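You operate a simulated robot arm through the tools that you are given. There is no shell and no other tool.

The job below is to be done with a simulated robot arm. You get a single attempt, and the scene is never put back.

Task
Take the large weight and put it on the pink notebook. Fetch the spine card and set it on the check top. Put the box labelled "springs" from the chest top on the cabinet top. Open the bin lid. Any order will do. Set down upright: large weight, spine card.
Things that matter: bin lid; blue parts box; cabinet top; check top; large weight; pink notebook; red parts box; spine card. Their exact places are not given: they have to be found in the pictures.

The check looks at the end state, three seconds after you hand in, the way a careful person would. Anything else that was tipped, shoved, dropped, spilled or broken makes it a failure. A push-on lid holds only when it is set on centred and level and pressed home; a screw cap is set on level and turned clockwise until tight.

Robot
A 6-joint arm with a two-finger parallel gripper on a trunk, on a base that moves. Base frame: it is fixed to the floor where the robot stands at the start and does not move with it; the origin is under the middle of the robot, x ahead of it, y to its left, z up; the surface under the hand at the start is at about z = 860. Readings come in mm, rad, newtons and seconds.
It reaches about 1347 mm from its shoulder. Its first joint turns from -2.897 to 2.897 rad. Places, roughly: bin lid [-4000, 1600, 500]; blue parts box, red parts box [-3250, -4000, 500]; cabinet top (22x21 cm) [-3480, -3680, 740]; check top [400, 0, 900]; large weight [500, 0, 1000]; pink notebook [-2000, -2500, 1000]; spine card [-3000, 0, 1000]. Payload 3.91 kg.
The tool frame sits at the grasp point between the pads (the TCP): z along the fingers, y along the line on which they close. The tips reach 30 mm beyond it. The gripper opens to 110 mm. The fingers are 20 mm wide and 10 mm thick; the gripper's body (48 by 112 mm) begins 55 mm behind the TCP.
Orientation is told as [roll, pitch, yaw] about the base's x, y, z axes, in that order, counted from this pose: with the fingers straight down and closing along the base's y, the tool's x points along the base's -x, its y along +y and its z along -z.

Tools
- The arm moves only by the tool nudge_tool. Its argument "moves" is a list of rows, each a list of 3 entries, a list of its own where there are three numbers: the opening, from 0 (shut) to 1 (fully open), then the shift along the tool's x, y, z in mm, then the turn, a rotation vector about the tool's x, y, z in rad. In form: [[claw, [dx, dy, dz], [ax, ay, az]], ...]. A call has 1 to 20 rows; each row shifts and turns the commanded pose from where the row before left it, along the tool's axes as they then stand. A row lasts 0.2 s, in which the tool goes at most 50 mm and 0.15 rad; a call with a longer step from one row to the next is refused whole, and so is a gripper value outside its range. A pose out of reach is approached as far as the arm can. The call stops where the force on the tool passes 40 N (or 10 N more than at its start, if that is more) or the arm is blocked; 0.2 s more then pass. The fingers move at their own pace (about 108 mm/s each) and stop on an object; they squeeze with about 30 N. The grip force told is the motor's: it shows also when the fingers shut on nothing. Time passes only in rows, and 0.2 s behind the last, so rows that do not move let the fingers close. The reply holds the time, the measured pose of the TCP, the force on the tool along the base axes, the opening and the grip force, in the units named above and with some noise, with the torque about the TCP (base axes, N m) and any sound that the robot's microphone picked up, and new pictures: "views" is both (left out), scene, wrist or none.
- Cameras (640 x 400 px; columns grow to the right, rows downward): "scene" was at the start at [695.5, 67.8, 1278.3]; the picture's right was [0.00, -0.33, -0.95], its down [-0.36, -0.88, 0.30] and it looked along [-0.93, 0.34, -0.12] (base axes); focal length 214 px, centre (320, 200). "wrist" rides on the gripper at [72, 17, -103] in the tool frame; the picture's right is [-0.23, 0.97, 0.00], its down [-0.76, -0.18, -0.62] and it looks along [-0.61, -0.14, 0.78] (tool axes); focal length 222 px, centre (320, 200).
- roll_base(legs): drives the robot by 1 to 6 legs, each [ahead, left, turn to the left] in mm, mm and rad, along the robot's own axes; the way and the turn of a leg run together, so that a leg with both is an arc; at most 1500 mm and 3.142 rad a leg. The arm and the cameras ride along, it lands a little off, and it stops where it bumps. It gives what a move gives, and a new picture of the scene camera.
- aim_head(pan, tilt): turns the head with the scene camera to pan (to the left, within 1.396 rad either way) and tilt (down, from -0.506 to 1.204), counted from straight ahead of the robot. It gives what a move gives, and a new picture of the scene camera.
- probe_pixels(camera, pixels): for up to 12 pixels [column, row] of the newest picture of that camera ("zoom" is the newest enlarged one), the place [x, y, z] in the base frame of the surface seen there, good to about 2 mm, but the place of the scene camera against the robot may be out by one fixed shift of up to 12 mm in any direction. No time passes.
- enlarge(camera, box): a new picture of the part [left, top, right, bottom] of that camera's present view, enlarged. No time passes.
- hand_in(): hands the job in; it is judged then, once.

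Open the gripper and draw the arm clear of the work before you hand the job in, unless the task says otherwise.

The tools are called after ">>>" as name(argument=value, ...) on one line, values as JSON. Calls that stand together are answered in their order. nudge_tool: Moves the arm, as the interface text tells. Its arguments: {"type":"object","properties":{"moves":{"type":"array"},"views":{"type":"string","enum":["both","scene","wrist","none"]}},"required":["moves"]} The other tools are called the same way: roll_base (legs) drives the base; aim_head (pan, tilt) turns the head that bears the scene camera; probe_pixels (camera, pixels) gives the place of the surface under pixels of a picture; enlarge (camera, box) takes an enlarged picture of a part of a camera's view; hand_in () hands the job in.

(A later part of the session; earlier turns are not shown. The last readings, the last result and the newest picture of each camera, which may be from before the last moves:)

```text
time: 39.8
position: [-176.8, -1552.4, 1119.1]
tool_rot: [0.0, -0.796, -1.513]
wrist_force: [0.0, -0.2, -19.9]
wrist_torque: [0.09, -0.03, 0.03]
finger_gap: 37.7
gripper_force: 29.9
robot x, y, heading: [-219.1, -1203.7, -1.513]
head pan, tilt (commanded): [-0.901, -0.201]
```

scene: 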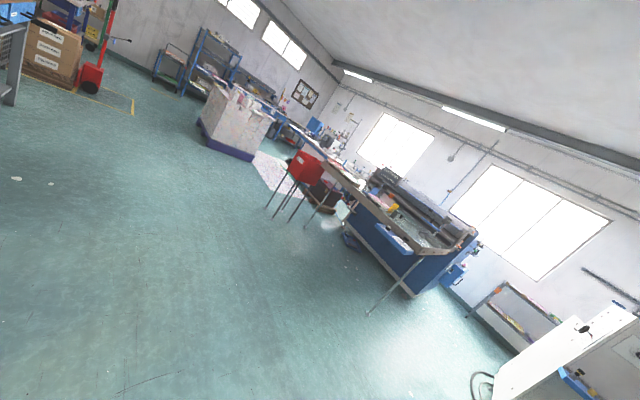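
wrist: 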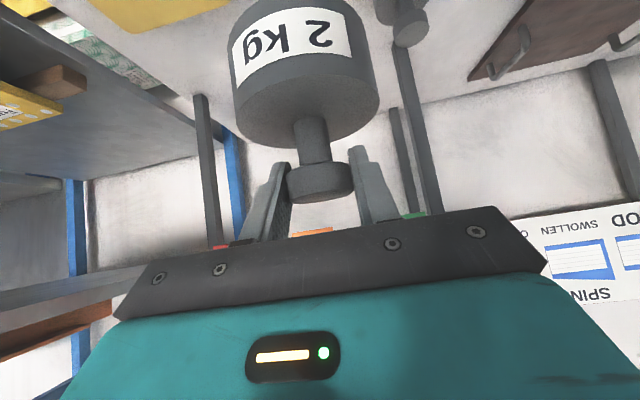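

I see a blue machine with a table top at (400,225), a red stool at (305,170), and a bench beyond. I will probe them and enlarge that part to search for the pink notebook near (-2000,-2500).

>>> probe_pixels(camera="scene", pixels=[[390, 215], [420, 245], [360, 190], [345, 210], [415, 293], [370, 312], [305, 165], [330, 190], [300, 130], [240, 110], [475, 325], [530, 330]])

>>> enlarge(camera="scene", box=[260, 90, 520, 320])

```text
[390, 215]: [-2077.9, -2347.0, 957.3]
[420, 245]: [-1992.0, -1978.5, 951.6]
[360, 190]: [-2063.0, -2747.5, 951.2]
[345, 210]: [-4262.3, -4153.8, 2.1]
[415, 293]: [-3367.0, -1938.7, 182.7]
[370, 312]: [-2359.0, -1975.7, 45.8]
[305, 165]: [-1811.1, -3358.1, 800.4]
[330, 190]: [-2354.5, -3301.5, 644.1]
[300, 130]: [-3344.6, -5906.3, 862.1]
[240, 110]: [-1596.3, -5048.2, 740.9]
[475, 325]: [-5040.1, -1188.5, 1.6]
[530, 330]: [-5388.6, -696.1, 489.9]
```

```text
1.74 times, centred on (390, 205) of scene
```

zoom: 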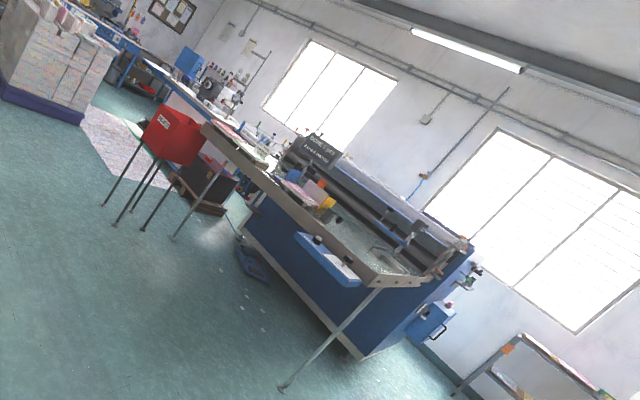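

The machine's top is at z≈951 with its near side at x≈-1990, spanning y≈-1980..-2750, and something pink lies on it at zoom (315,190). I will drive to y≈-2350, turn to face -x, and move closer.

>>> roll_base(legs=[[1150, 0, 0], [0, 0, -1.62], [600, 0, 0]])

>>> aim_head(pan=0, tilt=-0.4)

```text
time: 52.6
position: [-1099.7, -2382.6, 1119.3]
tool_rot: [0.0, -0.796, -3.127]
wrist_force: [-0.2, 0.0, -19.1]
wrist_torque: [-0.08, -0.05, -0.01]
finger_gap: 37.6
gripper_force: 30.0
robot x, y, heading: [-749.0, -2356.9, -3.128]
head pan, tilt (commanded): [-0.901, -0.201]
```

scene: 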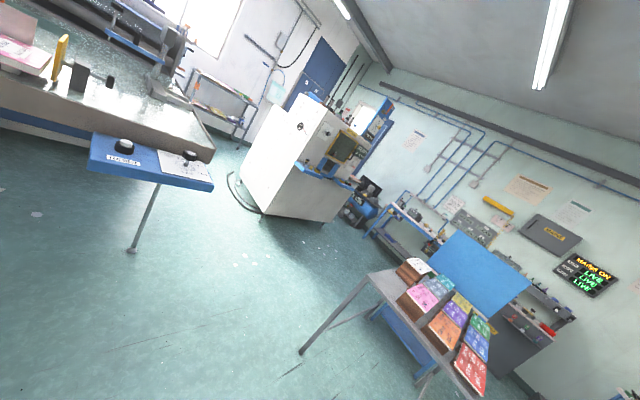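

```text
time: 53.8
position: [-1100.3, -2384.4, 1117.9]
tool_rot: [0.001, -0.795, -3.127]
wrist_force: [-0.8, -0.7, -18.8]
wrist_torque: [-0.08, -0.06, 0.01]
finger_gap: 37.7
gripper_force: 30.4
robot x, y, heading: [-751.0, -2358.9, -3.126]
head pan, tilt (commanded): [0.0, -0.4]
```

scene: 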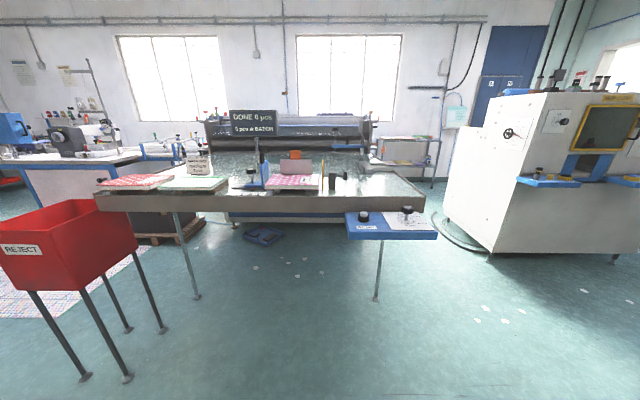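

Now the picture is upright: a machine table with books at (130,182), (190,182), (293,178), a "DONE 6 pcs" board (253,122), and a red REJECT bin. I will enlarge and probe the table items.

>>> enlarge(camera="scene", box=[80, 100, 460, 260])

>>> probe_pixels(camera="scene", pixels=[[130, 182], [190, 183], [293, 180], [293, 166], [390, 225], [160, 203], [330, 203], [60, 225], [70, 270], [376, 298], [195, 297], [390, 190]])

```text
1.68 times, centred on (270, 180) of scene
```

zoom: 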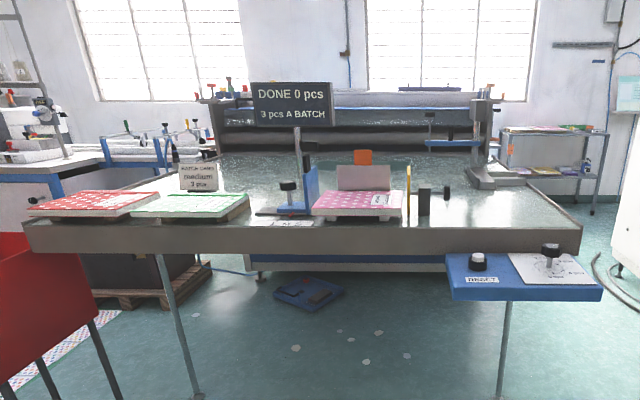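

```text
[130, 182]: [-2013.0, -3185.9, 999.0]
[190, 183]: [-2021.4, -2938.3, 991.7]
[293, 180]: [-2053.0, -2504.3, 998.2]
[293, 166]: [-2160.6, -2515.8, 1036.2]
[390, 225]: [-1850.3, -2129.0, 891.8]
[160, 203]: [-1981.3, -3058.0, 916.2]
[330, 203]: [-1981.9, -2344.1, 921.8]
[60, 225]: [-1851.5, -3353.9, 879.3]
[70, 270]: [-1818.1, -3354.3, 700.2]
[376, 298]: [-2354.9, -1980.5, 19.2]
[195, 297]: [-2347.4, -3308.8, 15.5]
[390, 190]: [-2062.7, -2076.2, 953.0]
```

The pink notebook is at about (-2053, -2504, 998), between guides on the machine table (front edge x≈-1982). I drive to about (-1470, -2500), facing it squarely.

>>> roll_base(legs=[[720, 132, -0.015]])

>>> aim_head(pan=0, tilt=0.0)

```text
time: 57.8
position: [-1818.6, -2518.9, 1118.0]
tool_rot: [-0.001, -0.794, -3.137]
wrist_force: [-0.8, 1.0, -19.6]
wrist_torque: [0.04, -0.07, -0.05]
finger_gap: 37.8
gripper_force: 30.2
robot x, y, heading: [-1469.9, -2496.1, -3.137]
head pan, tilt (commanded): [0.0, -0.4]
```

scene: 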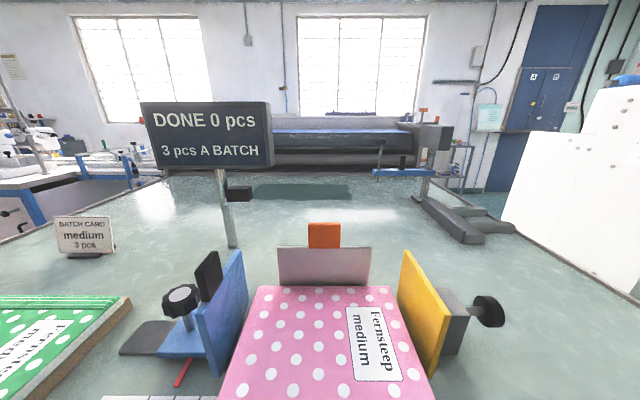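

```text
time: 58.6
position: [-1819.7, -2518.8, 1118.3]
tool_rot: [-0.002, -0.794, -3.137]
wrist_force: [-0.1, -0.5, -20.0]
wrist_torque: [-0.04, -0.07, 0.0]
finger_gap: 38.2
gripper_force: 29.6
robot x, y, heading: [-1470.6, -2496.7, -3.138]
head pan, tilt (commanded): [0.0, 0.0]
```

scene: 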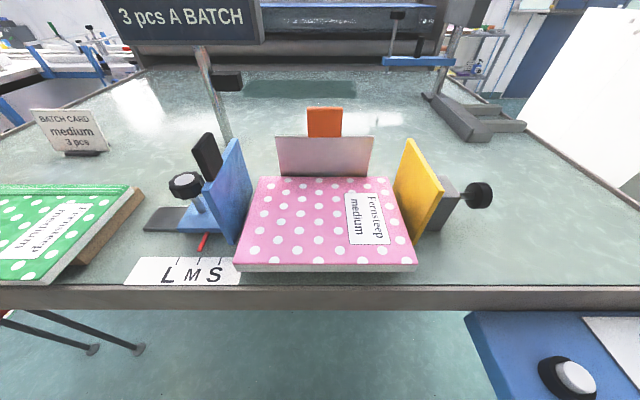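

The notebook lies between a blue fence (230,190), a yellow fence (420,185) and a back stop (325,155). I probe its corners and the fences' tops with the scene camera and look at the wrist picture.

>>> probe_pixels(camera="scene", pixels=[[262, 182], [388, 182], [414, 262], [236, 262], [325, 220], [325, 270], [240, 142], [410, 142], [325, 140], [440, 195], [205, 145], [400, 290]])

>>> nudge_tool(moves=[[0, [0, 0, 0], [0, 0, 0]]], views="wrist")

```text
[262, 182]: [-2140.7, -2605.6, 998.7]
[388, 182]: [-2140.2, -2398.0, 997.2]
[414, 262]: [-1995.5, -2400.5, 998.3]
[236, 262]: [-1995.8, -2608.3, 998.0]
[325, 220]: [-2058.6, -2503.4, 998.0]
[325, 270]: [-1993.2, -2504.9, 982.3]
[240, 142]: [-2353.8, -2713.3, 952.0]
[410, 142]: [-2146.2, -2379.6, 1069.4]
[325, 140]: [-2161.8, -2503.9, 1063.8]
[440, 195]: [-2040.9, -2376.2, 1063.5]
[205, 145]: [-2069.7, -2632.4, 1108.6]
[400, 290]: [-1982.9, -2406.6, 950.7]
```

```text
time: 59.0
position: [-1819.8, -2518.3, 1118.1]
tool_rot: [0.0, -0.794, -3.138]
wrist_force: [0.4, 0.0, -19.0]
wrist_torque: [0.05, -0.09, 0.01]
finger_gap: 37.9
gripper_force: 29.6
robot x, y, heading: [-1468.3, -2497.7, -3.14]
head pan, tilt (commanded): [0.0, 0.0]
```

wrist: 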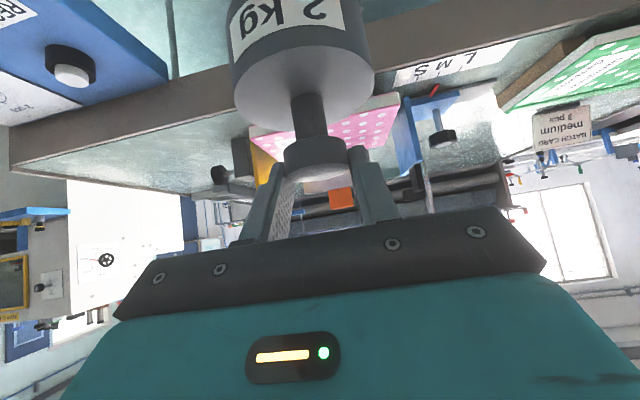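

The notebook spans x -1995..-2145, y -2400..-2608 with its top near 998, and the bias-corrected centre is about (-2063,-2496). I move the weight straight ahead over it at the present height (weight bottom ≈1035).

>>> nudge_tool(moves=[[0, [-20, -3.5, 20.4], [0, 0, 0]], [0, [-30, -3.5, 30.6], [0, 0, 0]], [0, [-30, -3.5, 30.6], [0, 0, 0]], [0, [-30, -3.5, 30.6], [0, 0, 0]], [0, [-30, -3.5, 30.6], [0, 0, 0]], [0, [-30, -3.5, 30.6], [0, 0, 0]], [0, [0, 0, 0], [0, 0, 0]]], views="both")

```text
time: 60.6
position: [-2062.6, -2497.6, 1117.6]
tool_rot: [0.001, -0.793, -3.138]
wrist_force: [0.2, -0.2, -19.9]
wrist_torque: [-0.03, -0.07, -0.01]
finger_gap: 37.6
gripper_force: 30.4
robot x, y, heading: [-1469.2, -2492.9, -3.143]
head pan, tilt (commanded): [0.0, 0.0]
```

scene: 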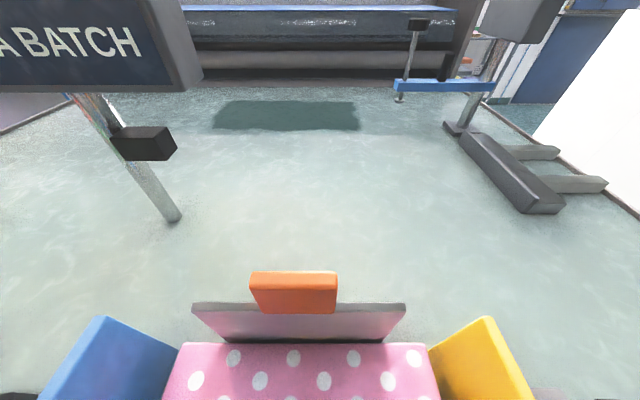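
wrist: 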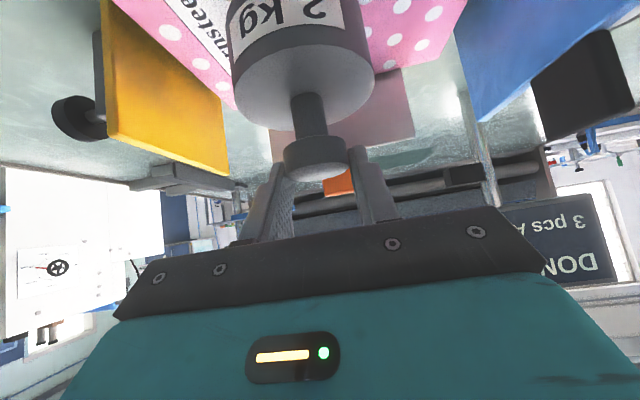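

The weight hangs above the notebook with both fences clear on either side. I check the notebook's height with wrist probes at (400,20), (200,15), (345,110) and then lower.

>>> probe_pixels(camera="wrist", pixels=[[400, 20], [420, 50], [180, 15], [225, 95], [400, 120], [170, 100], [480, 60]])

>>> nudge_tool(moves=[[0, [7.1, 0, 7], [0, 0, 0]], [0, [7.1, 0, 7], [0, 0, 0]], [0, [5, 0, 5], [0, 0, 0]], [0, [0, 0, 0], [0, 0, 0]]], views="wrist")

```text
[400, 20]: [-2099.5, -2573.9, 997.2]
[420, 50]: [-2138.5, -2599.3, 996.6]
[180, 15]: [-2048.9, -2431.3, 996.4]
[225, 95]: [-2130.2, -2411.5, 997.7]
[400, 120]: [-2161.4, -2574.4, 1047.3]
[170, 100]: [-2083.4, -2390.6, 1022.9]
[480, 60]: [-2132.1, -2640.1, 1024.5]
```

```text
time: 61.6
position: [-2061.5, -2498.2, 1092.4]
tool_rot: [0.0, -0.799, -3.138]
wrist_force: [-2.6, -2.6, 27.1]
wrist_torque: [0.22, 0.47, -0.25]
finger_gap: 37.4
gripper_force: 28.5
robot x, y, heading: [-1467.7, -2495.2, -3.137]
head pan, tilt (commanded): [0.0, 0.0]
```

wrist: 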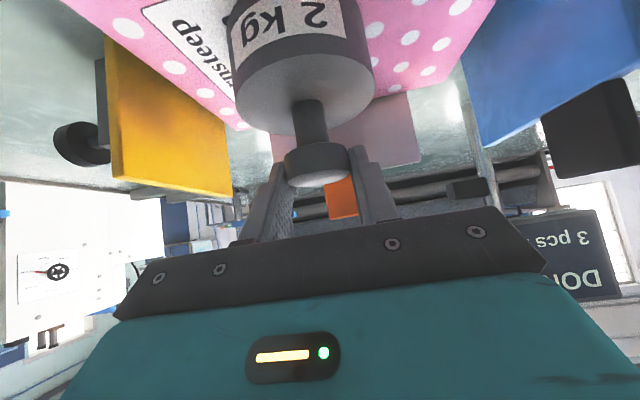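

Contact came at TCP z=1092 with +27 N, about 12 mm early, so the weight must have crept down in the grip during the drive. I back off about 1.5 mm to relieve the push before letting go.

>>> nudge_tool(moves=[[0, [-1, 0, -1], [0, 0, 0]], [0, [0, 0, 0], [0, 0, 0]]], views="both")

>>> enlarge(camera="wrist", box=[180, 0, 440, 220])

```text
time: 62.2
position: [-2062.1, -2497.6, 1093.1]
tool_rot: [-0.001, -0.796, -3.138]
wrist_force: [-1.5, 0.4, 16.0]
wrist_torque: [0.2, 0.63, -0.08]
finger_gap: 37.5
gripper_force: 29.8
robot x, y, heading: [-1465.1, -2492.8, -3.141]
head pan, tilt (commanded): [0.0, 0.0]
```

scene: 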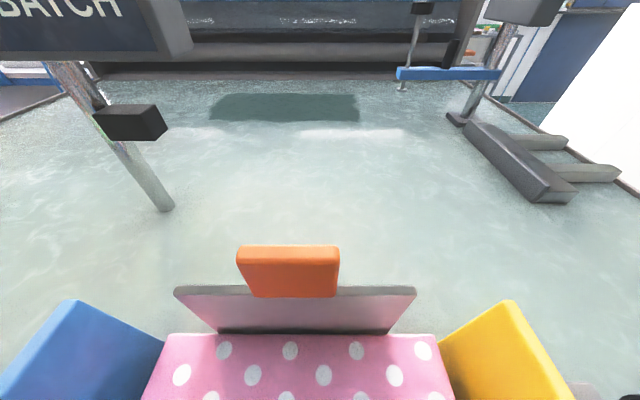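
wrist: 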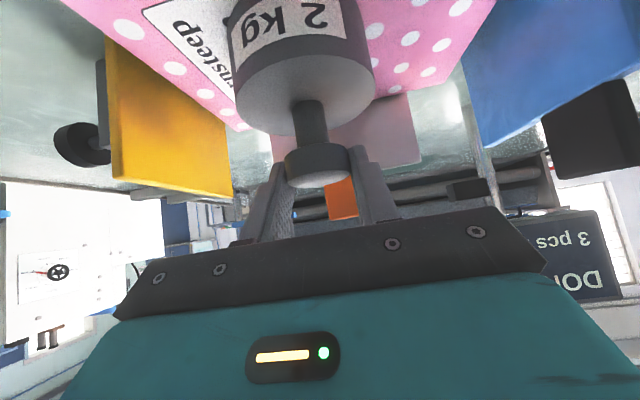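

```text
1.82 times, centred on (310, 110) of wrist
```

zoom: 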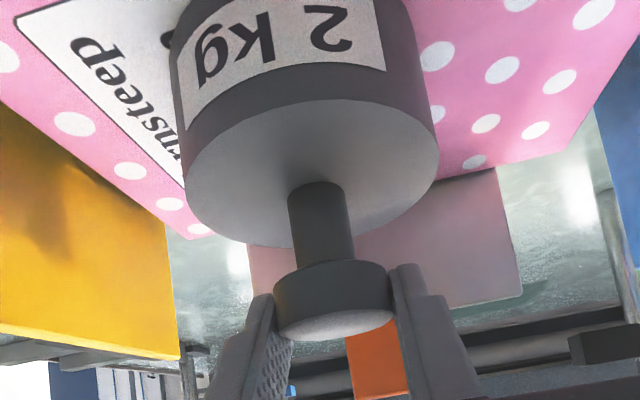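

I probe the weight's top face and knob in the zoom to check that it stands upright on the notebook.

>>> probe_pixels(camera="zoom", pixels=[[205, 180], [310, 120], [425, 170], [250, 220], [390, 215], [335, 318], [300, 322], [375, 312], [320, 215], [480, 80], [100, 120]])

```text
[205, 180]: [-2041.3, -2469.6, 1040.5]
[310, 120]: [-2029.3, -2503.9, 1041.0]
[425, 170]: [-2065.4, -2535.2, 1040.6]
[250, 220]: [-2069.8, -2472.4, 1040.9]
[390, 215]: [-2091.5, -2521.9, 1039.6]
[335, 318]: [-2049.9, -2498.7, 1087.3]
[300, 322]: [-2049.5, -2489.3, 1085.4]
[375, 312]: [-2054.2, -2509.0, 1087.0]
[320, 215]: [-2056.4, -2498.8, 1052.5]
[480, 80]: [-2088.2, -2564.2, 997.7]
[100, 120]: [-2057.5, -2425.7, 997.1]
```

The body's top face reads 1040-1041 all round, so the weight stands flat on the notebook (997). I relieve the last push slightly and open the gripper.

>>> nudge_tool(moves=[[0, [-0.7, 0, -0.7], [0, 0, 0]], [0, [0, 0, 0], [0, 0, 0]], [0.5, [0, 0, 0], [0, 0, 0]], [0.8, [0, 0, 0], [0, 0, 0]], [0.8, [0, 0, 0], [0, 0, 0]]], views="wrist")

```text
time: 63.5
position: [-2062.1, -2498.0, 1093.0]
tool_rot: [0.0, -0.793, -3.139]
wrist_force: [-0.2, 0.3, 0.1]
wrist_torque: [0.0, -0.02, 0.02]
finger_gap: 88.0
gripper_force: 0.0
robot x, y, heading: [-1468.2, -2495.8, -3.138]
head pan, tilt (commanded): [0.0, 0.0]
```

wrist: 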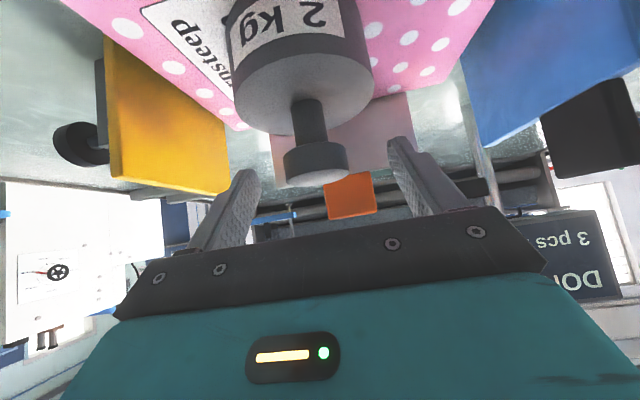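

The weight stands free between the opened fingers. I withdraw back along the tool axis and look at it again.

>>> nudge_tool(moves=[[0.8, [0, 0, -30], [0, 0, 0]], [0.8, [0, 0, -45], [0, 0, 0]], [0.8, [0, 0, -45], [0, 0, 0]], [0.8, [0, 0, -45], [0, 0, 0]], [0.8, [0, 0, -45], [0, 0, 0]], [0.8, [0, 0, 0], [0, 0, 0]]], views="both")

```text
time: 64.8
position: [-1910.1, -2498.7, 1241.9]
tool_rot: [0.001, -0.796, -3.138]
wrist_force: [0.1, 0.1, 0.1]
wrist_torque: [-0.02, -0.03, 0.0]
finger_gap: 87.6
gripper_force: 0.1
robot x, y, heading: [-1469.7, -2498.8, -3.139]
head pan, tilt (commanded): [0.0, 0.0]
```

scene: 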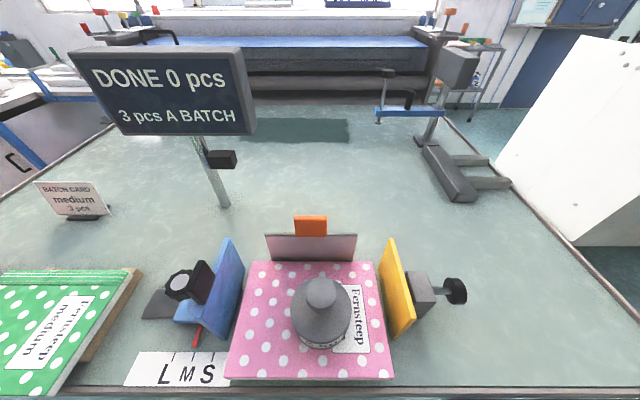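
wrist: 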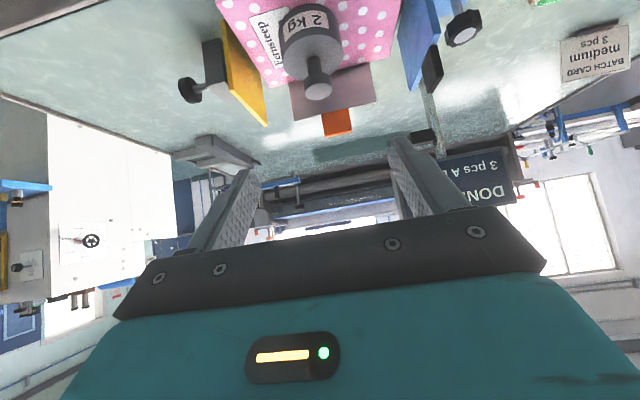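

The weight stands centred on the pink notebook (320,315). Next I look for the chest and cabinet around (-3300,-3900): I level the tool so the head looks out horizontally, then pan left.

>>> nudge_tool(moves=[[0.8, [0, 0, -20], [0, -0.15, 0]], [0.8, [0, 0, -20], [0, -0.15, 0]], [0.8, [0, 0, 0], [0, -0.15, 0]], [0.8, [0, 0, 0], [0, -0.15, 0]], [0.8, [0, 0, 0], [0, 0, 0]]], views="none")

>>> aim_head(pan=0.7, tilt=0.2)

```text
time: 66.0
position: [-1882.3, -2497.1, 1267.9]
tool_rot: [0.003, -1.397, -3.141]
wrist_force: [0.3, 0.0, -0.1]
wrist_torque: [0.0, 0.03, -0.03]
finger_gap: 87.8
gripper_force: 0.0
robot x, y, heading: [-1472.1, -2500.1, -3.133]
head pan, tilt (commanded): [0.0, 0.0]
```

```text
time: 67.1
position: [-1882.3, -2498.5, 1268.2]
tool_rot: [0.003, -1.396, -3.142]
wrist_force: [-0.1, -0.5, -0.3]
wrist_torque: [0.03, 0.0, 0.01]
finger_gap: 88.0
gripper_force: 0.0
robot x, y, heading: [-1470.0, -2492.5, -3.141]
head pan, tilt (commanded): [0.7, 0.201]
```

scene: 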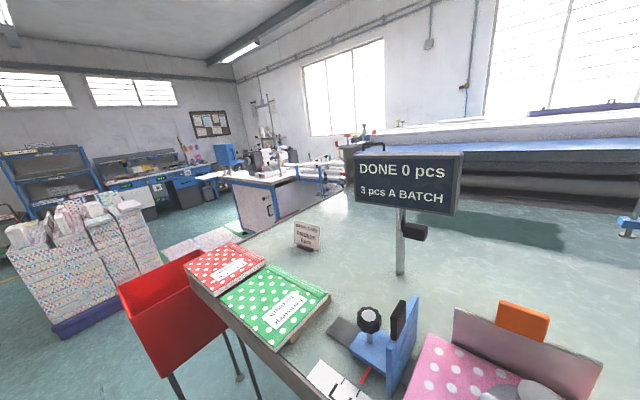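

This shows more benches behind the machine. I probe the far items and enlarge the area around (180-340, 130-260) to find the chest and the small cabinet.

>>> probe_pixels(camera="scene", pixels=[[265, 205], [280, 175], [220, 220], [320, 180], [230, 160], [150, 190], [170, 225], [330, 200], [100, 220], [350, 150], [210, 240], [60, 170]])

>>> enlarge(camera="scene", box=[90, 100, 390, 270])

```text
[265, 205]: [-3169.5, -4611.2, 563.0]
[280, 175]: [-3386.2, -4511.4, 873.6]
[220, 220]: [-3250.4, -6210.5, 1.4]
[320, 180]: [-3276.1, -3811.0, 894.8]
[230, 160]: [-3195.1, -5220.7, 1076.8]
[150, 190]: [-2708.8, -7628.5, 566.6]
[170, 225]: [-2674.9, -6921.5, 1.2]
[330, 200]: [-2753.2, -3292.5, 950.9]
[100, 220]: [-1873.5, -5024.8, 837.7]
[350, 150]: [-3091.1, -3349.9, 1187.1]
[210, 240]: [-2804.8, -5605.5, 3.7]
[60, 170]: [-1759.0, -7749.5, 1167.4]
```

```text
2.13 times, centred on (240, 185) of scene
```

zoom: 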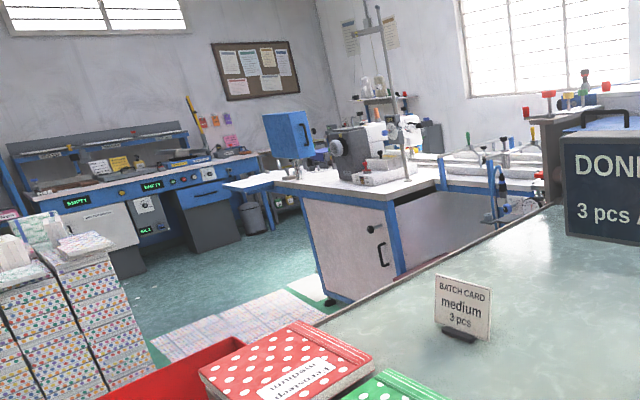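

The sewing bench stands around (-3200,-4600); the chest and cabinet are probably hidden behind the machine. I will back off, move sideways to y≈-3900, and look from there; first I probe the patterned sheet on the floor and the reject bin's extents.

>>> probe_pixels(camera="zoom", pixels=[[210, 320], [300, 280], [180, 345], [150, 350], [290, 350], [100, 385], [230, 375], [330, 300], [345, 250], [460, 240]])

>>> roll_base(legs=[[-400, 0, 0], [0, 1400, 0]])

```text
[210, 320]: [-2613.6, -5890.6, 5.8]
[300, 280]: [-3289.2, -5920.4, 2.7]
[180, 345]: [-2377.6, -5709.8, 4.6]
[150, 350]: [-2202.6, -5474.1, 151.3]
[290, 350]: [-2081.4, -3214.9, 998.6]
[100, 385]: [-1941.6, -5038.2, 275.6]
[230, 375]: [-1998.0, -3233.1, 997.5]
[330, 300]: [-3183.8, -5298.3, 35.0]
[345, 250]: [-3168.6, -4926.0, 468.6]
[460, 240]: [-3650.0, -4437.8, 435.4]
```

```text
time: 76.3
position: [-1467.7, -3916.6, 1266.6]
tool_rot: [0.004, -1.395, -3.129]
wrist_force: [0.6, -0.3, -0.4]
wrist_torque: [0.03, 0.0, 0.02]
finger_gap: 88.1
gripper_force: 0.0
robot x, y, heading: [-1055.0, -3907.9, -3.121]
head pan, tilt (commanded): [0.7, 0.201]
```

scene: 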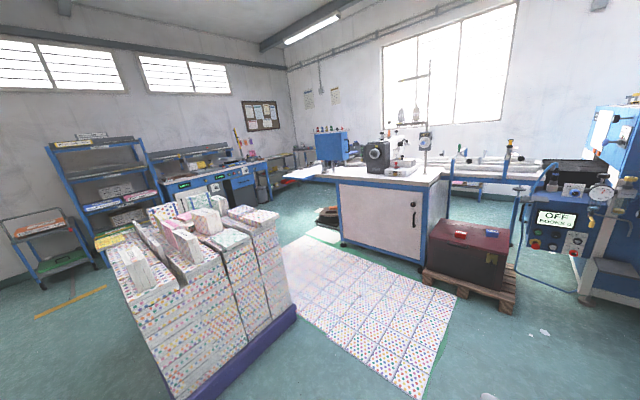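

Now the chest is visible at (470,255) on a pallet, with a red box at (460,235) and a blue one at (491,232) on top. I turn the head straight ahead to find the cabinet, and probe what I see.

>>> probe_pixels(camera="scene", pixels=[[460, 234], [491, 232], [470, 260], [432, 285], [510, 295], [455, 293], [420, 395], [300, 250], [345, 340], [560, 218], [590, 275], [425, 265]])

>>> aim_head(pan=0.2, tilt=0.3)

```text
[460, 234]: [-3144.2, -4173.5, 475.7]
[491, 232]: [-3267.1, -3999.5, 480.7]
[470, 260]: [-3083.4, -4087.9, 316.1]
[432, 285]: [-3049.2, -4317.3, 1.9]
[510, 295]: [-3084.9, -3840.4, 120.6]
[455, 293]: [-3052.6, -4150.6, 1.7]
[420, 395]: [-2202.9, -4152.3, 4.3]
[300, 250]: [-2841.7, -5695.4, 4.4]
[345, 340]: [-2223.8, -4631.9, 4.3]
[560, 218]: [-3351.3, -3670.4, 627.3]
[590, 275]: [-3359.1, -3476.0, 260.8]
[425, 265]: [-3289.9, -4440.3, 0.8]
```

```text
time: 77.2
position: [-1468.5, -3916.3, 1267.3]
tool_rot: [0.004, -1.395, -3.127]
wrist_force: [0.1, -0.7, -0.6]
wrist_torque: [0.0, -0.01, 0.01]
finger_gap: 88.0
gripper_force: 0.0
robot x, y, heading: [-1055.1, -3906.8, -3.125]
head pan, tilt (commanded): [0.201, 0.3]
```

scene: 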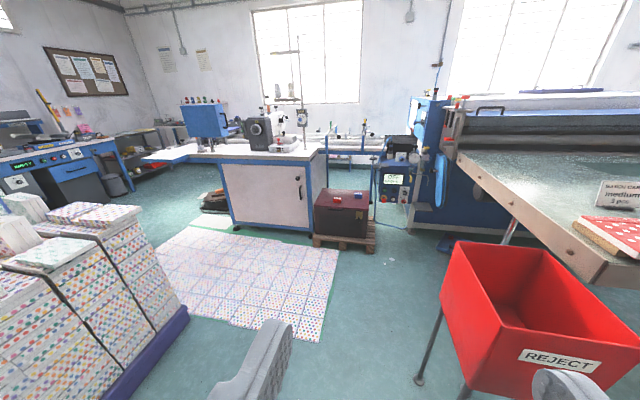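

The cabinet seems to be the blue control box at (395,165), next to the chest. I enlarge that area.

>>> enlarge(camera="scene", box=[300, 110, 460, 260])

>>> probe_pixels(camera="scene", pixels=[[336, 252], [318, 338], [400, 145], [395, 165], [425, 230], [470, 230], [420, 383], [445, 320], [376, 248], [345, 195], [385, 200], [445, 250]])

```text
2.67 times, centred on (380, 185) of scene
```

zoom: 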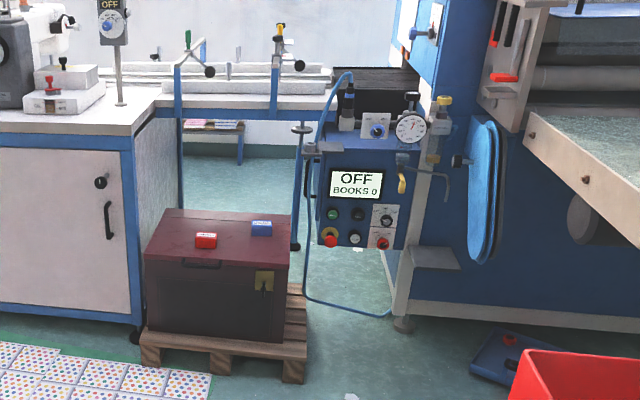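

```text
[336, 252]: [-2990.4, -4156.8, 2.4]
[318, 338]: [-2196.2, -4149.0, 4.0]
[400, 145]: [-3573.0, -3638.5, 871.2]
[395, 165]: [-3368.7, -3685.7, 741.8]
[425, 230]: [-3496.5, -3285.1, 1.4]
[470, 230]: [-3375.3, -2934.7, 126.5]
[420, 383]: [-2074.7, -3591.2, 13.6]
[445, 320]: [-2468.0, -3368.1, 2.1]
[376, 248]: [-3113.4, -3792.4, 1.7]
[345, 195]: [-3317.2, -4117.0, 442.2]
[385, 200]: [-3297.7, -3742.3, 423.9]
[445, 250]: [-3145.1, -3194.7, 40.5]
```

The gap between the reject bin's leg (y≈-3591) and the printed sheet on the floor (edge y≈-4150) is about 560 mm, so I need my own base's width. I aim the head to look down at my base.

>>> aim_head(pan=1.39, tilt=0.95)

```text
time: 78.6
position: [-1468.7, -3916.2, 1267.9]
tool_rot: [0.003, -1.395, -3.128]
wrist_force: [0.2, 0.4, -0.3]
wrist_torque: [0.01, -0.02, 0.02]
finger_gap: 88.0
gripper_force: 0.2
robot x, y, heading: [-1053.3, -3909.3, -3.126]
head pan, tilt (commanded): [1.389, 0.949]
```

scene: 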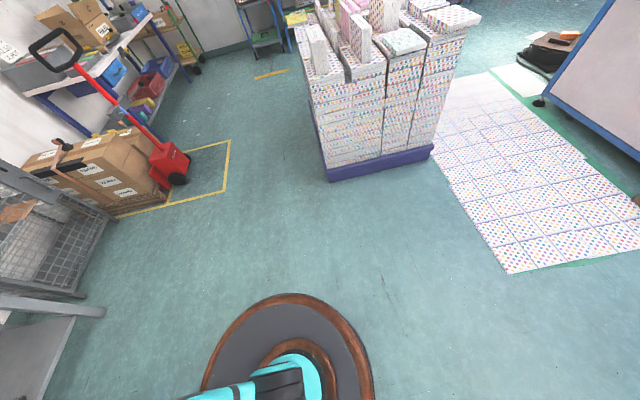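

I probe the rim of my base disk and the near corner of the printed sheet.

>>> probe_pixels(camera="scene", pixels=[[290, 297], [371, 380], [210, 360], [345, 325], [300, 315], [290, 290], [508, 270], [440, 165], [330, 178], [640, 250], [620, 195], [310, 385]])

```text
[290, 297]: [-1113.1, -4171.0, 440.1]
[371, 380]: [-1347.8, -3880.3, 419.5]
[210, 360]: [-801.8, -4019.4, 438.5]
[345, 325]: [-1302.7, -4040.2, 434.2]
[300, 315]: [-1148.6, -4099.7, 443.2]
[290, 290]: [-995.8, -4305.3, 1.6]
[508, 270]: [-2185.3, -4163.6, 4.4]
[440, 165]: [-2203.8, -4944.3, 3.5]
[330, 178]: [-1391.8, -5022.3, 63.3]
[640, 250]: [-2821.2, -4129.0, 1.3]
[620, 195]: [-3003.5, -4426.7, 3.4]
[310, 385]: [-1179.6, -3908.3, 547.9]
```

My base disk has a radius of about 295 mm, so the gap is tight. I look again at the reject bin's legs with a better angle to measure the lane exactly.

>>> aim_head(pan=-0.1, tilt=0.55)

```text
time: 80.2
position: [-1467.5, -3916.8, 1268.2]
tool_rot: [0.004, -1.395, -3.129]
wrist_force: [0.2, 0.4, -0.3]
wrist_torque: [-0.01, 0.01, 0.03]
finger_gap: 88.2
gripper_force: 0.0
robot x, y, heading: [-1054.4, -3908.2, -3.127]
head pan, tilt (commanded): [-0.099, 0.55]
```

scene: 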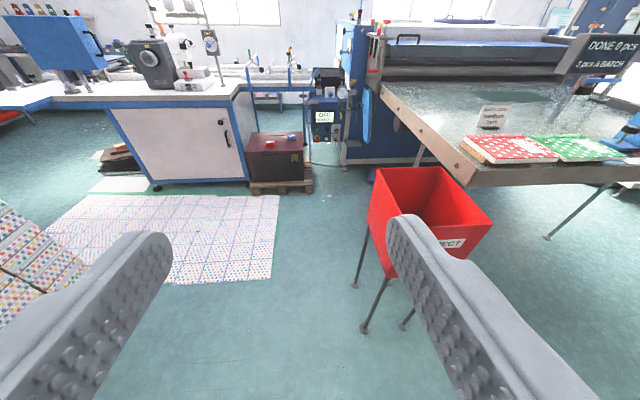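

>>> probe_pixels(camera="scene", pixels=[[364, 330], [354, 286], [272, 275], [279, 197], [403, 327], [376, 175], [385, 270], [368, 225], [313, 190], [315, 165], [250, 190], [300, 170]])

>>> enlarge(camera="scene", box=[220, 100, 480, 340])

```text
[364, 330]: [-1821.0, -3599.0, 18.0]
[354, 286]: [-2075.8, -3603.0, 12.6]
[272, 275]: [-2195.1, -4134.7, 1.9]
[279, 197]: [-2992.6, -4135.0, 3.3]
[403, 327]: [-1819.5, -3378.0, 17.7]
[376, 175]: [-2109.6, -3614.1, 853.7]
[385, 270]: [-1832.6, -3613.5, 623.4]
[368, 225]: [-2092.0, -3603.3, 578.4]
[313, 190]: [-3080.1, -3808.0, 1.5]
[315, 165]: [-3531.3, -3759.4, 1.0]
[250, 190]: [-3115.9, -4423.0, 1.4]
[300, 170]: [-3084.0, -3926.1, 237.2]
```

```text
1.67 times, centred on (350, 220) of scene
```

zoom: 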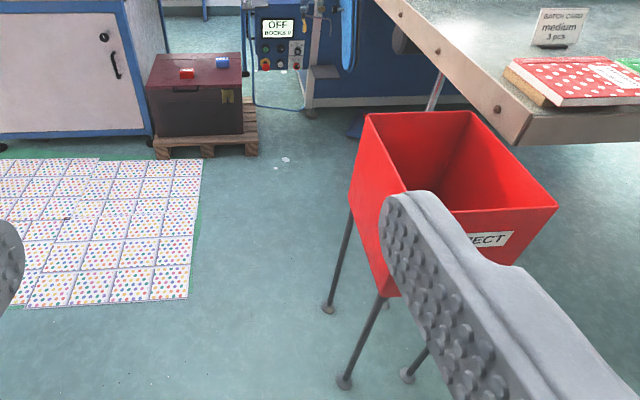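

The bin's side is at y≈-3614 and the thin printed sheet (z≈2, lying flat on the floor) starts at y≈-4135, so I will keep clear of the bin and roll slightly over the sheet's corner. First I line up at y≈-3955 with a straight heading.

>>> roll_base(legs=[[250, 43, -0.0156]])

```text
time: 82.0
position: [-1715.8, -3953.9, 1266.7]
tool_rot: [0.003, -1.394, 3.143]
wrist_force: [0.2, 0.3, 0.6]
wrist_torque: [0.0, 0.04, 0.01]
finger_gap: 87.8
gripper_force: 0.1
robot x, y, heading: [-1303.4, -3954.5, -3.139]
head pan, tilt (commanded): [-0.099, 0.55]
```

scene: 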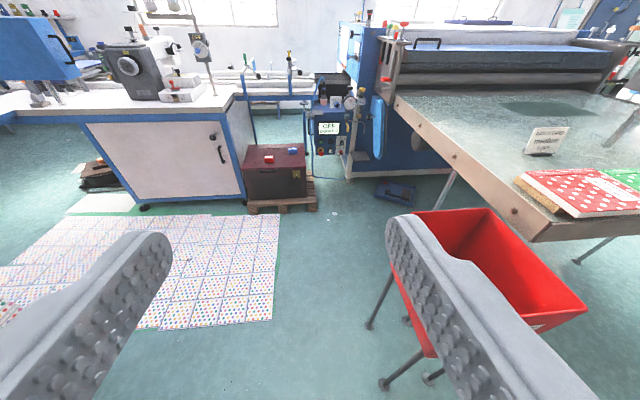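

The base is at (-1303,-3954). I re-probe the bin's feet and side and the sheet's corner before the next leg.

>>> probe_pixels(camera="scene", pixels=[[384, 385], [370, 325], [272, 319], [279, 214], [388, 235], [412, 350]])

```text
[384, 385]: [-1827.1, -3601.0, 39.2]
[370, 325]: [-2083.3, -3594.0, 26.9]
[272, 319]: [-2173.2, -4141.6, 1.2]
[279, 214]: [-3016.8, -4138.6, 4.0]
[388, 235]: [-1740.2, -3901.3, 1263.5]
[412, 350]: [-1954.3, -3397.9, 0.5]
```

The bin's legs are at y≈-3600, leaving about 55 mm of clearance. I drive straight past the bin and then drift right towards the chest.

>>> roll_base(legs=[[870, 0, 0], [310, -105, 0]])

```text
time: 88.4
position: [-2906.5, -3847.5, 1267.2]
tool_rot: [0.004, -1.394, 3.141]
wrist_force: [-1.7, -0.4, 0.0]
wrist_torque: [0.01, -0.01, 0.02]
finger_gap: 88.2
gripper_force: 0.1
robot x, y, heading: [-2494.0, -3842.9, -3.142]
head pan, tilt (commanded): [-0.099, 0.55]
```

scene: 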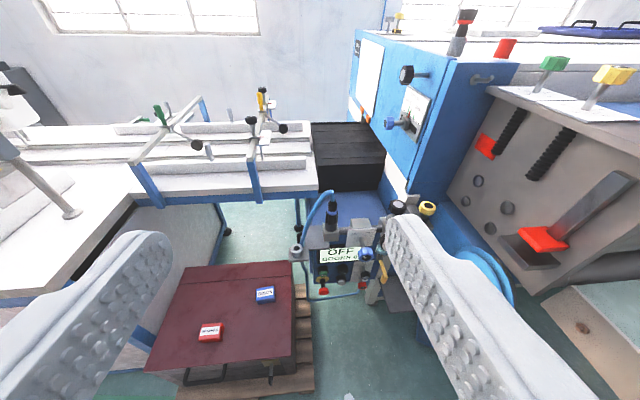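

I passed without a bump. I enlarge the boxes on the chest and the cabinet top.

>>> enlarge(camera="scene", box=[190, 270, 300, 350])

>>> enlarge(camera="scene", box=[260, 160, 440, 300])

>>> probe_pixels(camera="scene", pixels=[[210, 331], [265, 295], [240, 290], [350, 205], [345, 230], [330, 240], [365, 230], [345, 160], [370, 250], [320, 225], [300, 240], [340, 185]])

```text
5.00 times, centred on (245, 310) of scene
```

zoom: 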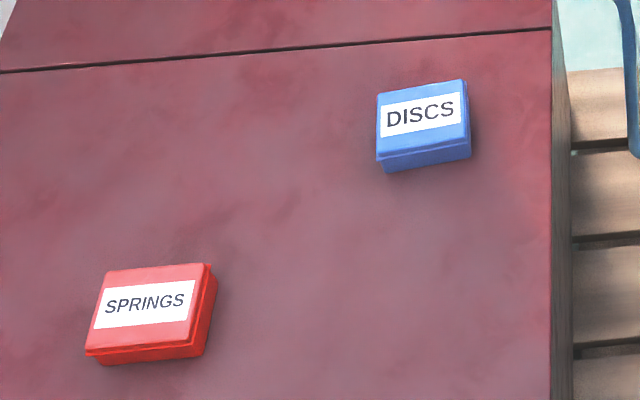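

```text
2.86 times, centred on (350, 230) of scene
```

zoom: 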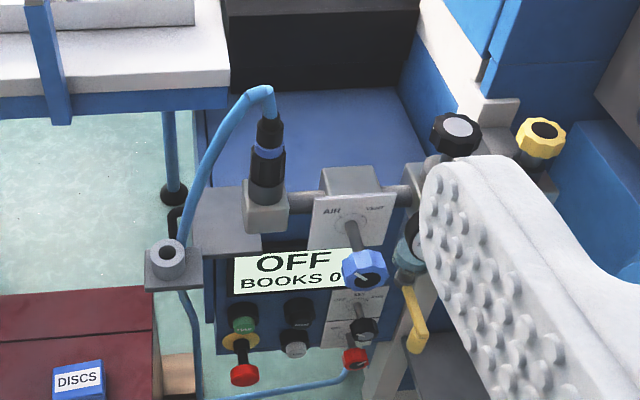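

```text
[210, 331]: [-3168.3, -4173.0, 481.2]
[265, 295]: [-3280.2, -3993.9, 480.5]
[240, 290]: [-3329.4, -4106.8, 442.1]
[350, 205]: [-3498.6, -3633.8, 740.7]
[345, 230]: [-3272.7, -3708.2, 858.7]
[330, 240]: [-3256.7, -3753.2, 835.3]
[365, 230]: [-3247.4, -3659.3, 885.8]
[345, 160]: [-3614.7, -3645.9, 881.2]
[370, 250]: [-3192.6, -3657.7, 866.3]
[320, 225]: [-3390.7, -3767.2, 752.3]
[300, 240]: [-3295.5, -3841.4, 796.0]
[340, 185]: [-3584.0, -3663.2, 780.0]
```

The red box (210,331) is labelled "SPRINGS" and the blue one "DISCS"; the cabinet's blue top is at about (-3498,-3634,741) behind some fittings. I roll 190 mm closer, staying clear of the pallet (front at x≈-3050).

>>> roll_base(legs=[[190, 0, 0]])

```text
time: 90.0
position: [-3096.0, -3846.2, 1268.4]
tool_rot: [0.003, -1.393, 3.14]
wrist_force: [-0.3, 0.1, -0.1]
wrist_torque: [0.0, -0.01, 0.04]
finger_gap: 88.2
gripper_force: 0.0
robot x, y, heading: [-2684.6, -3843.4, -3.14]
head pan, tilt (commanded): [-0.099, 0.55]
```

scene: 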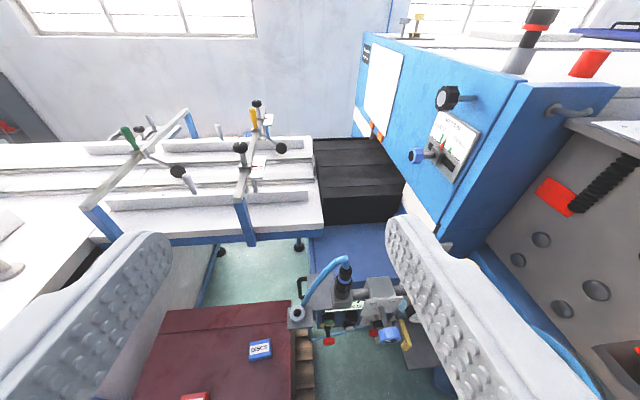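

I probe the conveyor bench's edge and the sewing bench side so that the arm can swing left and down safely towards the red box.

>>> probe_pixels(camera="scene", pixels=[[200, 215], [315, 232], [100, 240], [40, 240], [195, 397], [260, 350], [297, 318], [345, 290], [310, 190], [60, 300], [345, 262], [170, 320]])

```text
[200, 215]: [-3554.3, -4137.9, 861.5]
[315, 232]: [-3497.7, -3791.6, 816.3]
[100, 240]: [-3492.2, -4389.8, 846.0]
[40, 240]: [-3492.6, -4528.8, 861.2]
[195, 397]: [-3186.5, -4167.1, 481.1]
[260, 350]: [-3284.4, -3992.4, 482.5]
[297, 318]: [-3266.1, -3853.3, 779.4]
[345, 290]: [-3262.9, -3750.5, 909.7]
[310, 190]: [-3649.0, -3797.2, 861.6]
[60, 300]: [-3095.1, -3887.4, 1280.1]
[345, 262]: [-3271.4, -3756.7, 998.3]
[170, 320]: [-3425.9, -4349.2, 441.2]
```

The conveyor's front edge is at x≈-3492, well clear of the grasp spot. I swing the arm left and down to above the red box while turning the fingers straight down.

>>> nudge_tool(moves=[[0.8, [35.4, 27, 6.3], [0, 0, 0]], [0.8, [35.4, 27, 6.3], [0, 0, 0]], [0.8, [35.4, 27, 6.3], [0, 0.14, 0]], [0.8, [34.2, 27, 11.2], [0, 0.14, 0]], [0.8, [32.3, 27, 15.9], [0, 0.14, 0]], [0.8, [29.8, 27, 20.2], [0, 0.14, 0]], [0.8, [26.7, 27, 24.2], [0, 0.14, 0]], [0.8, [23, 27, 27.7], [0, 0.14, 0]], [0.8, [18.9, 27, 30.6], [0, 0.14, 0]], [0.8, [14.5, 27, 33], [0, 0.14, 0]], [0.8, [9.7, 27, 34.6], [0, 0.14, 0]], [0.8, [4.8, 27, 35.7], [0, 0.134, 0]], [0.8, [0, 0, 0], [0, 0, 0]]], views="both")

```text
time: 92.8
position: [-3095.0, -4170.8, 832.4]
tool_rot: [0.0, 0.001, -3.142]
wrist_force: [0.2, 0.2, 0.4]
wrist_torque: [0.04, 0.01, 0.01]
finger_gap: 87.9
gripper_force: 0.1
robot x, y, heading: [-2683.4, -3842.0, -3.145]
head pan, tilt (commanded): [-0.099, 0.55]
```

scene: 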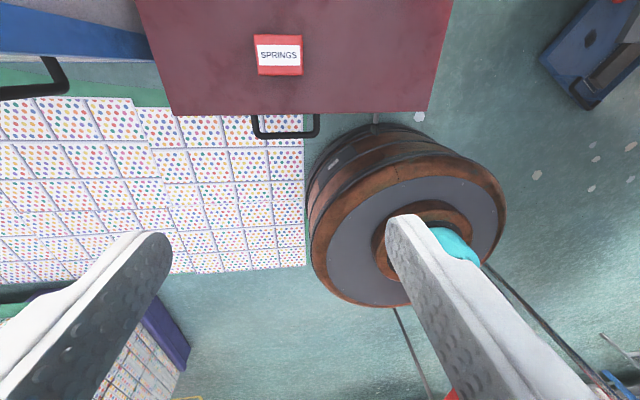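
wrist: 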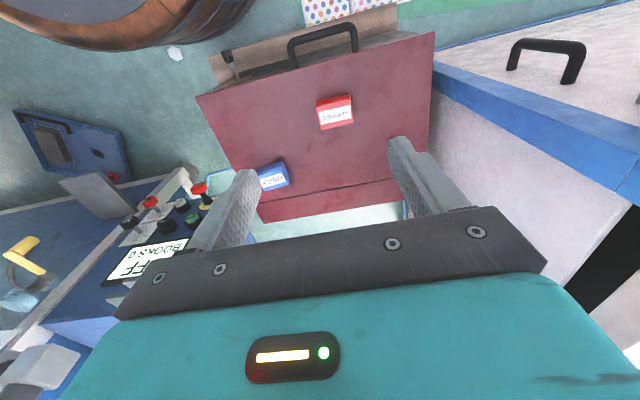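

The red box is at wrist (335,112). I enlarge it in the wrist view to find its edges.

>>> enlarge(camera="wrist", box=[290, 80, 380, 140])

```text
6.67 times, centred on (335, 110) of wrist
```

zoom: 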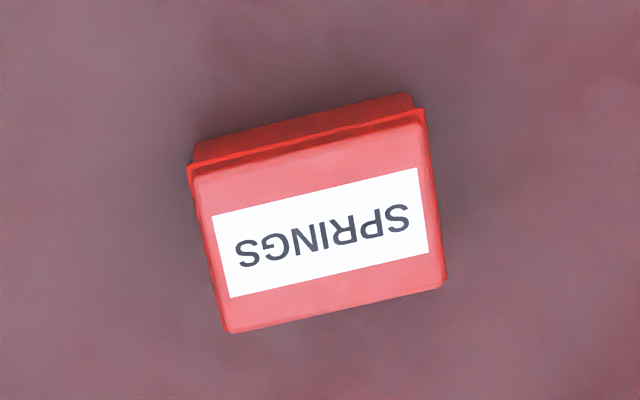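

>>> probe_pixels(camera="zoom", pixels=[[200, 180], [415, 130], [232, 325], [438, 280], [320, 230], [210, 160], [405, 105], [200, 145], [100, 200], [550, 200], [330, 350]])

```text
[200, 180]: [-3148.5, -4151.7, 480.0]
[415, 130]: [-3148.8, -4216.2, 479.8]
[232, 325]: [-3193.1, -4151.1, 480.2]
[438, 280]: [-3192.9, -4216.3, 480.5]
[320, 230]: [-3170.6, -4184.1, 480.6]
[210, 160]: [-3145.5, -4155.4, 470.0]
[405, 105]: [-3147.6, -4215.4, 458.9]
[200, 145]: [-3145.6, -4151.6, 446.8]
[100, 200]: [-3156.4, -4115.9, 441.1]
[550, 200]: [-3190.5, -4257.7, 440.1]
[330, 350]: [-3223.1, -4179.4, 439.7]
```

The red box's top is at z=480.3, spanning x -3148..-3193 and y -4151..-4216, so its centre is (-3170.7,-4183.7). I move over it with the gripper fully open and descend to z≈515.

>>> nudge_tool(moves=[[1, [-38, 6.5, 0], [0, 0, 0]], [1, [-37.7, 6.4, 0], [0, 0, 0]], [1, [0, 0, 46], [0, 0, 0]], [1, [0, 0, 46], [0, 0, 0]], [1, [0, 0, 46], [0, 0, 0]], [1, [0, 0, 46], [0, 0, 0]], [1, [0, 0, 46], [0, 0, 0]], [1, [0, 0, 46], [0, 0, 0]], [1, [0, 0, 41], [0, 0, 0]], [1, [0, 0, 0], [0, 0, 0]]], views="both")

```text
time: 95.0
position: [-3174.4, -4184.0, 517.8]
tool_rot: [0.0, -0.001, -3.141]
wrist_force: [0.2, 0.1, 0.2]
wrist_torque: [-0.03, 0.0, 0.0]
finger_gap: 109.9
gripper_force: 0.1
robot x, y, heading: [-2685.7, -3846.7, -3.138]
head pan, tilt (commanded): [-0.099, 0.55]
```

scene: 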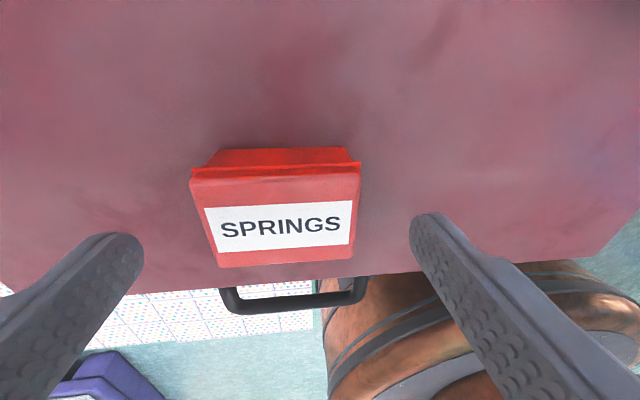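
wrist: 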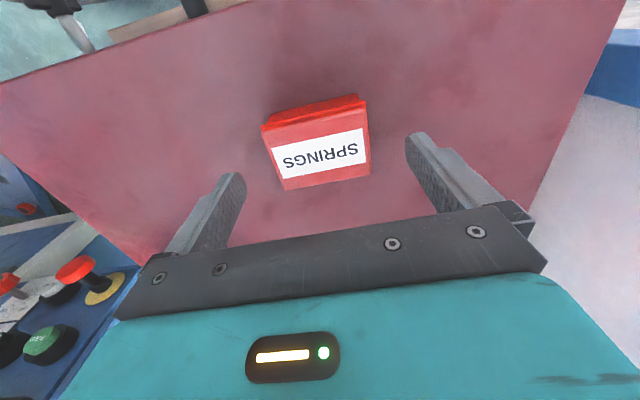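

The box sits between the fingers. I re-probe its top corners from here to fine-tune before the last descent.

>>> probe_pixels(camera="wrist", pixels=[[266, 132], [362, 105], [288, 185], [366, 168], [318, 150], [240, 120], [395, 110]])

```text
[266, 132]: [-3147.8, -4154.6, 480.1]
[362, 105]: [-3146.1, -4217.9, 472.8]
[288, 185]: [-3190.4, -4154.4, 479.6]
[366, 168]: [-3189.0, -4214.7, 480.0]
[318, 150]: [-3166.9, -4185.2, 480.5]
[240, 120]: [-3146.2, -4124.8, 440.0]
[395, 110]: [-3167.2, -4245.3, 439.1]
```

The centre is (-3169,-4185); I correct 4.5 mm and go down to TCP z≈474.5, leaving about 4 mm between the tips and the chest top, then close.

>>> nudge_tool(moves=[[1, [4.5, 1, 15], [0, 0, 0]], [1, [0, 0, 15], [0, 0, 0]], [1, [0, 0, 8], [0, 0, 0]], [1, [0, 0, 5], [0, 0, 0]], [1, [0, 0, 0], [0, 0, 0]], [0, [0, 0, 0], [0, 0, 0]], [0, [0, 0, 0], [0, 0, 0]], [0, [0, 0, 0], [0, 0, 0]], [0, [0, 0, 0], [0, 0, 0]]], views="both")

```text
time: 97.0
position: [-3171.2, -4185.1, 475.9]
tool_rot: [0.001, 0.0, -3.141]
wrist_force: [0.4, 0.1, 0.1]
wrist_torque: [-0.02, 0.02, 0.0]
finger_gap: 69.4
gripper_force: 29.8
robot x, y, heading: [-2679.8, -3844.7, -3.138]
head pan, tilt (commanded): [-0.099, 0.55]
```

scene: 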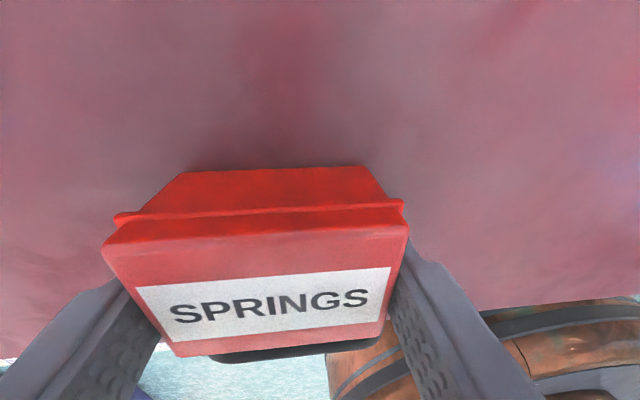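
wrist: 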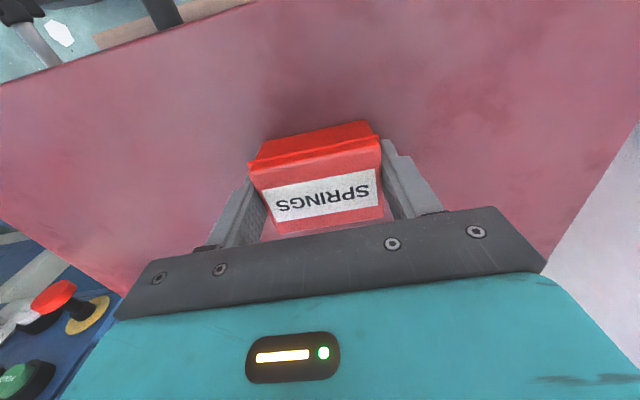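

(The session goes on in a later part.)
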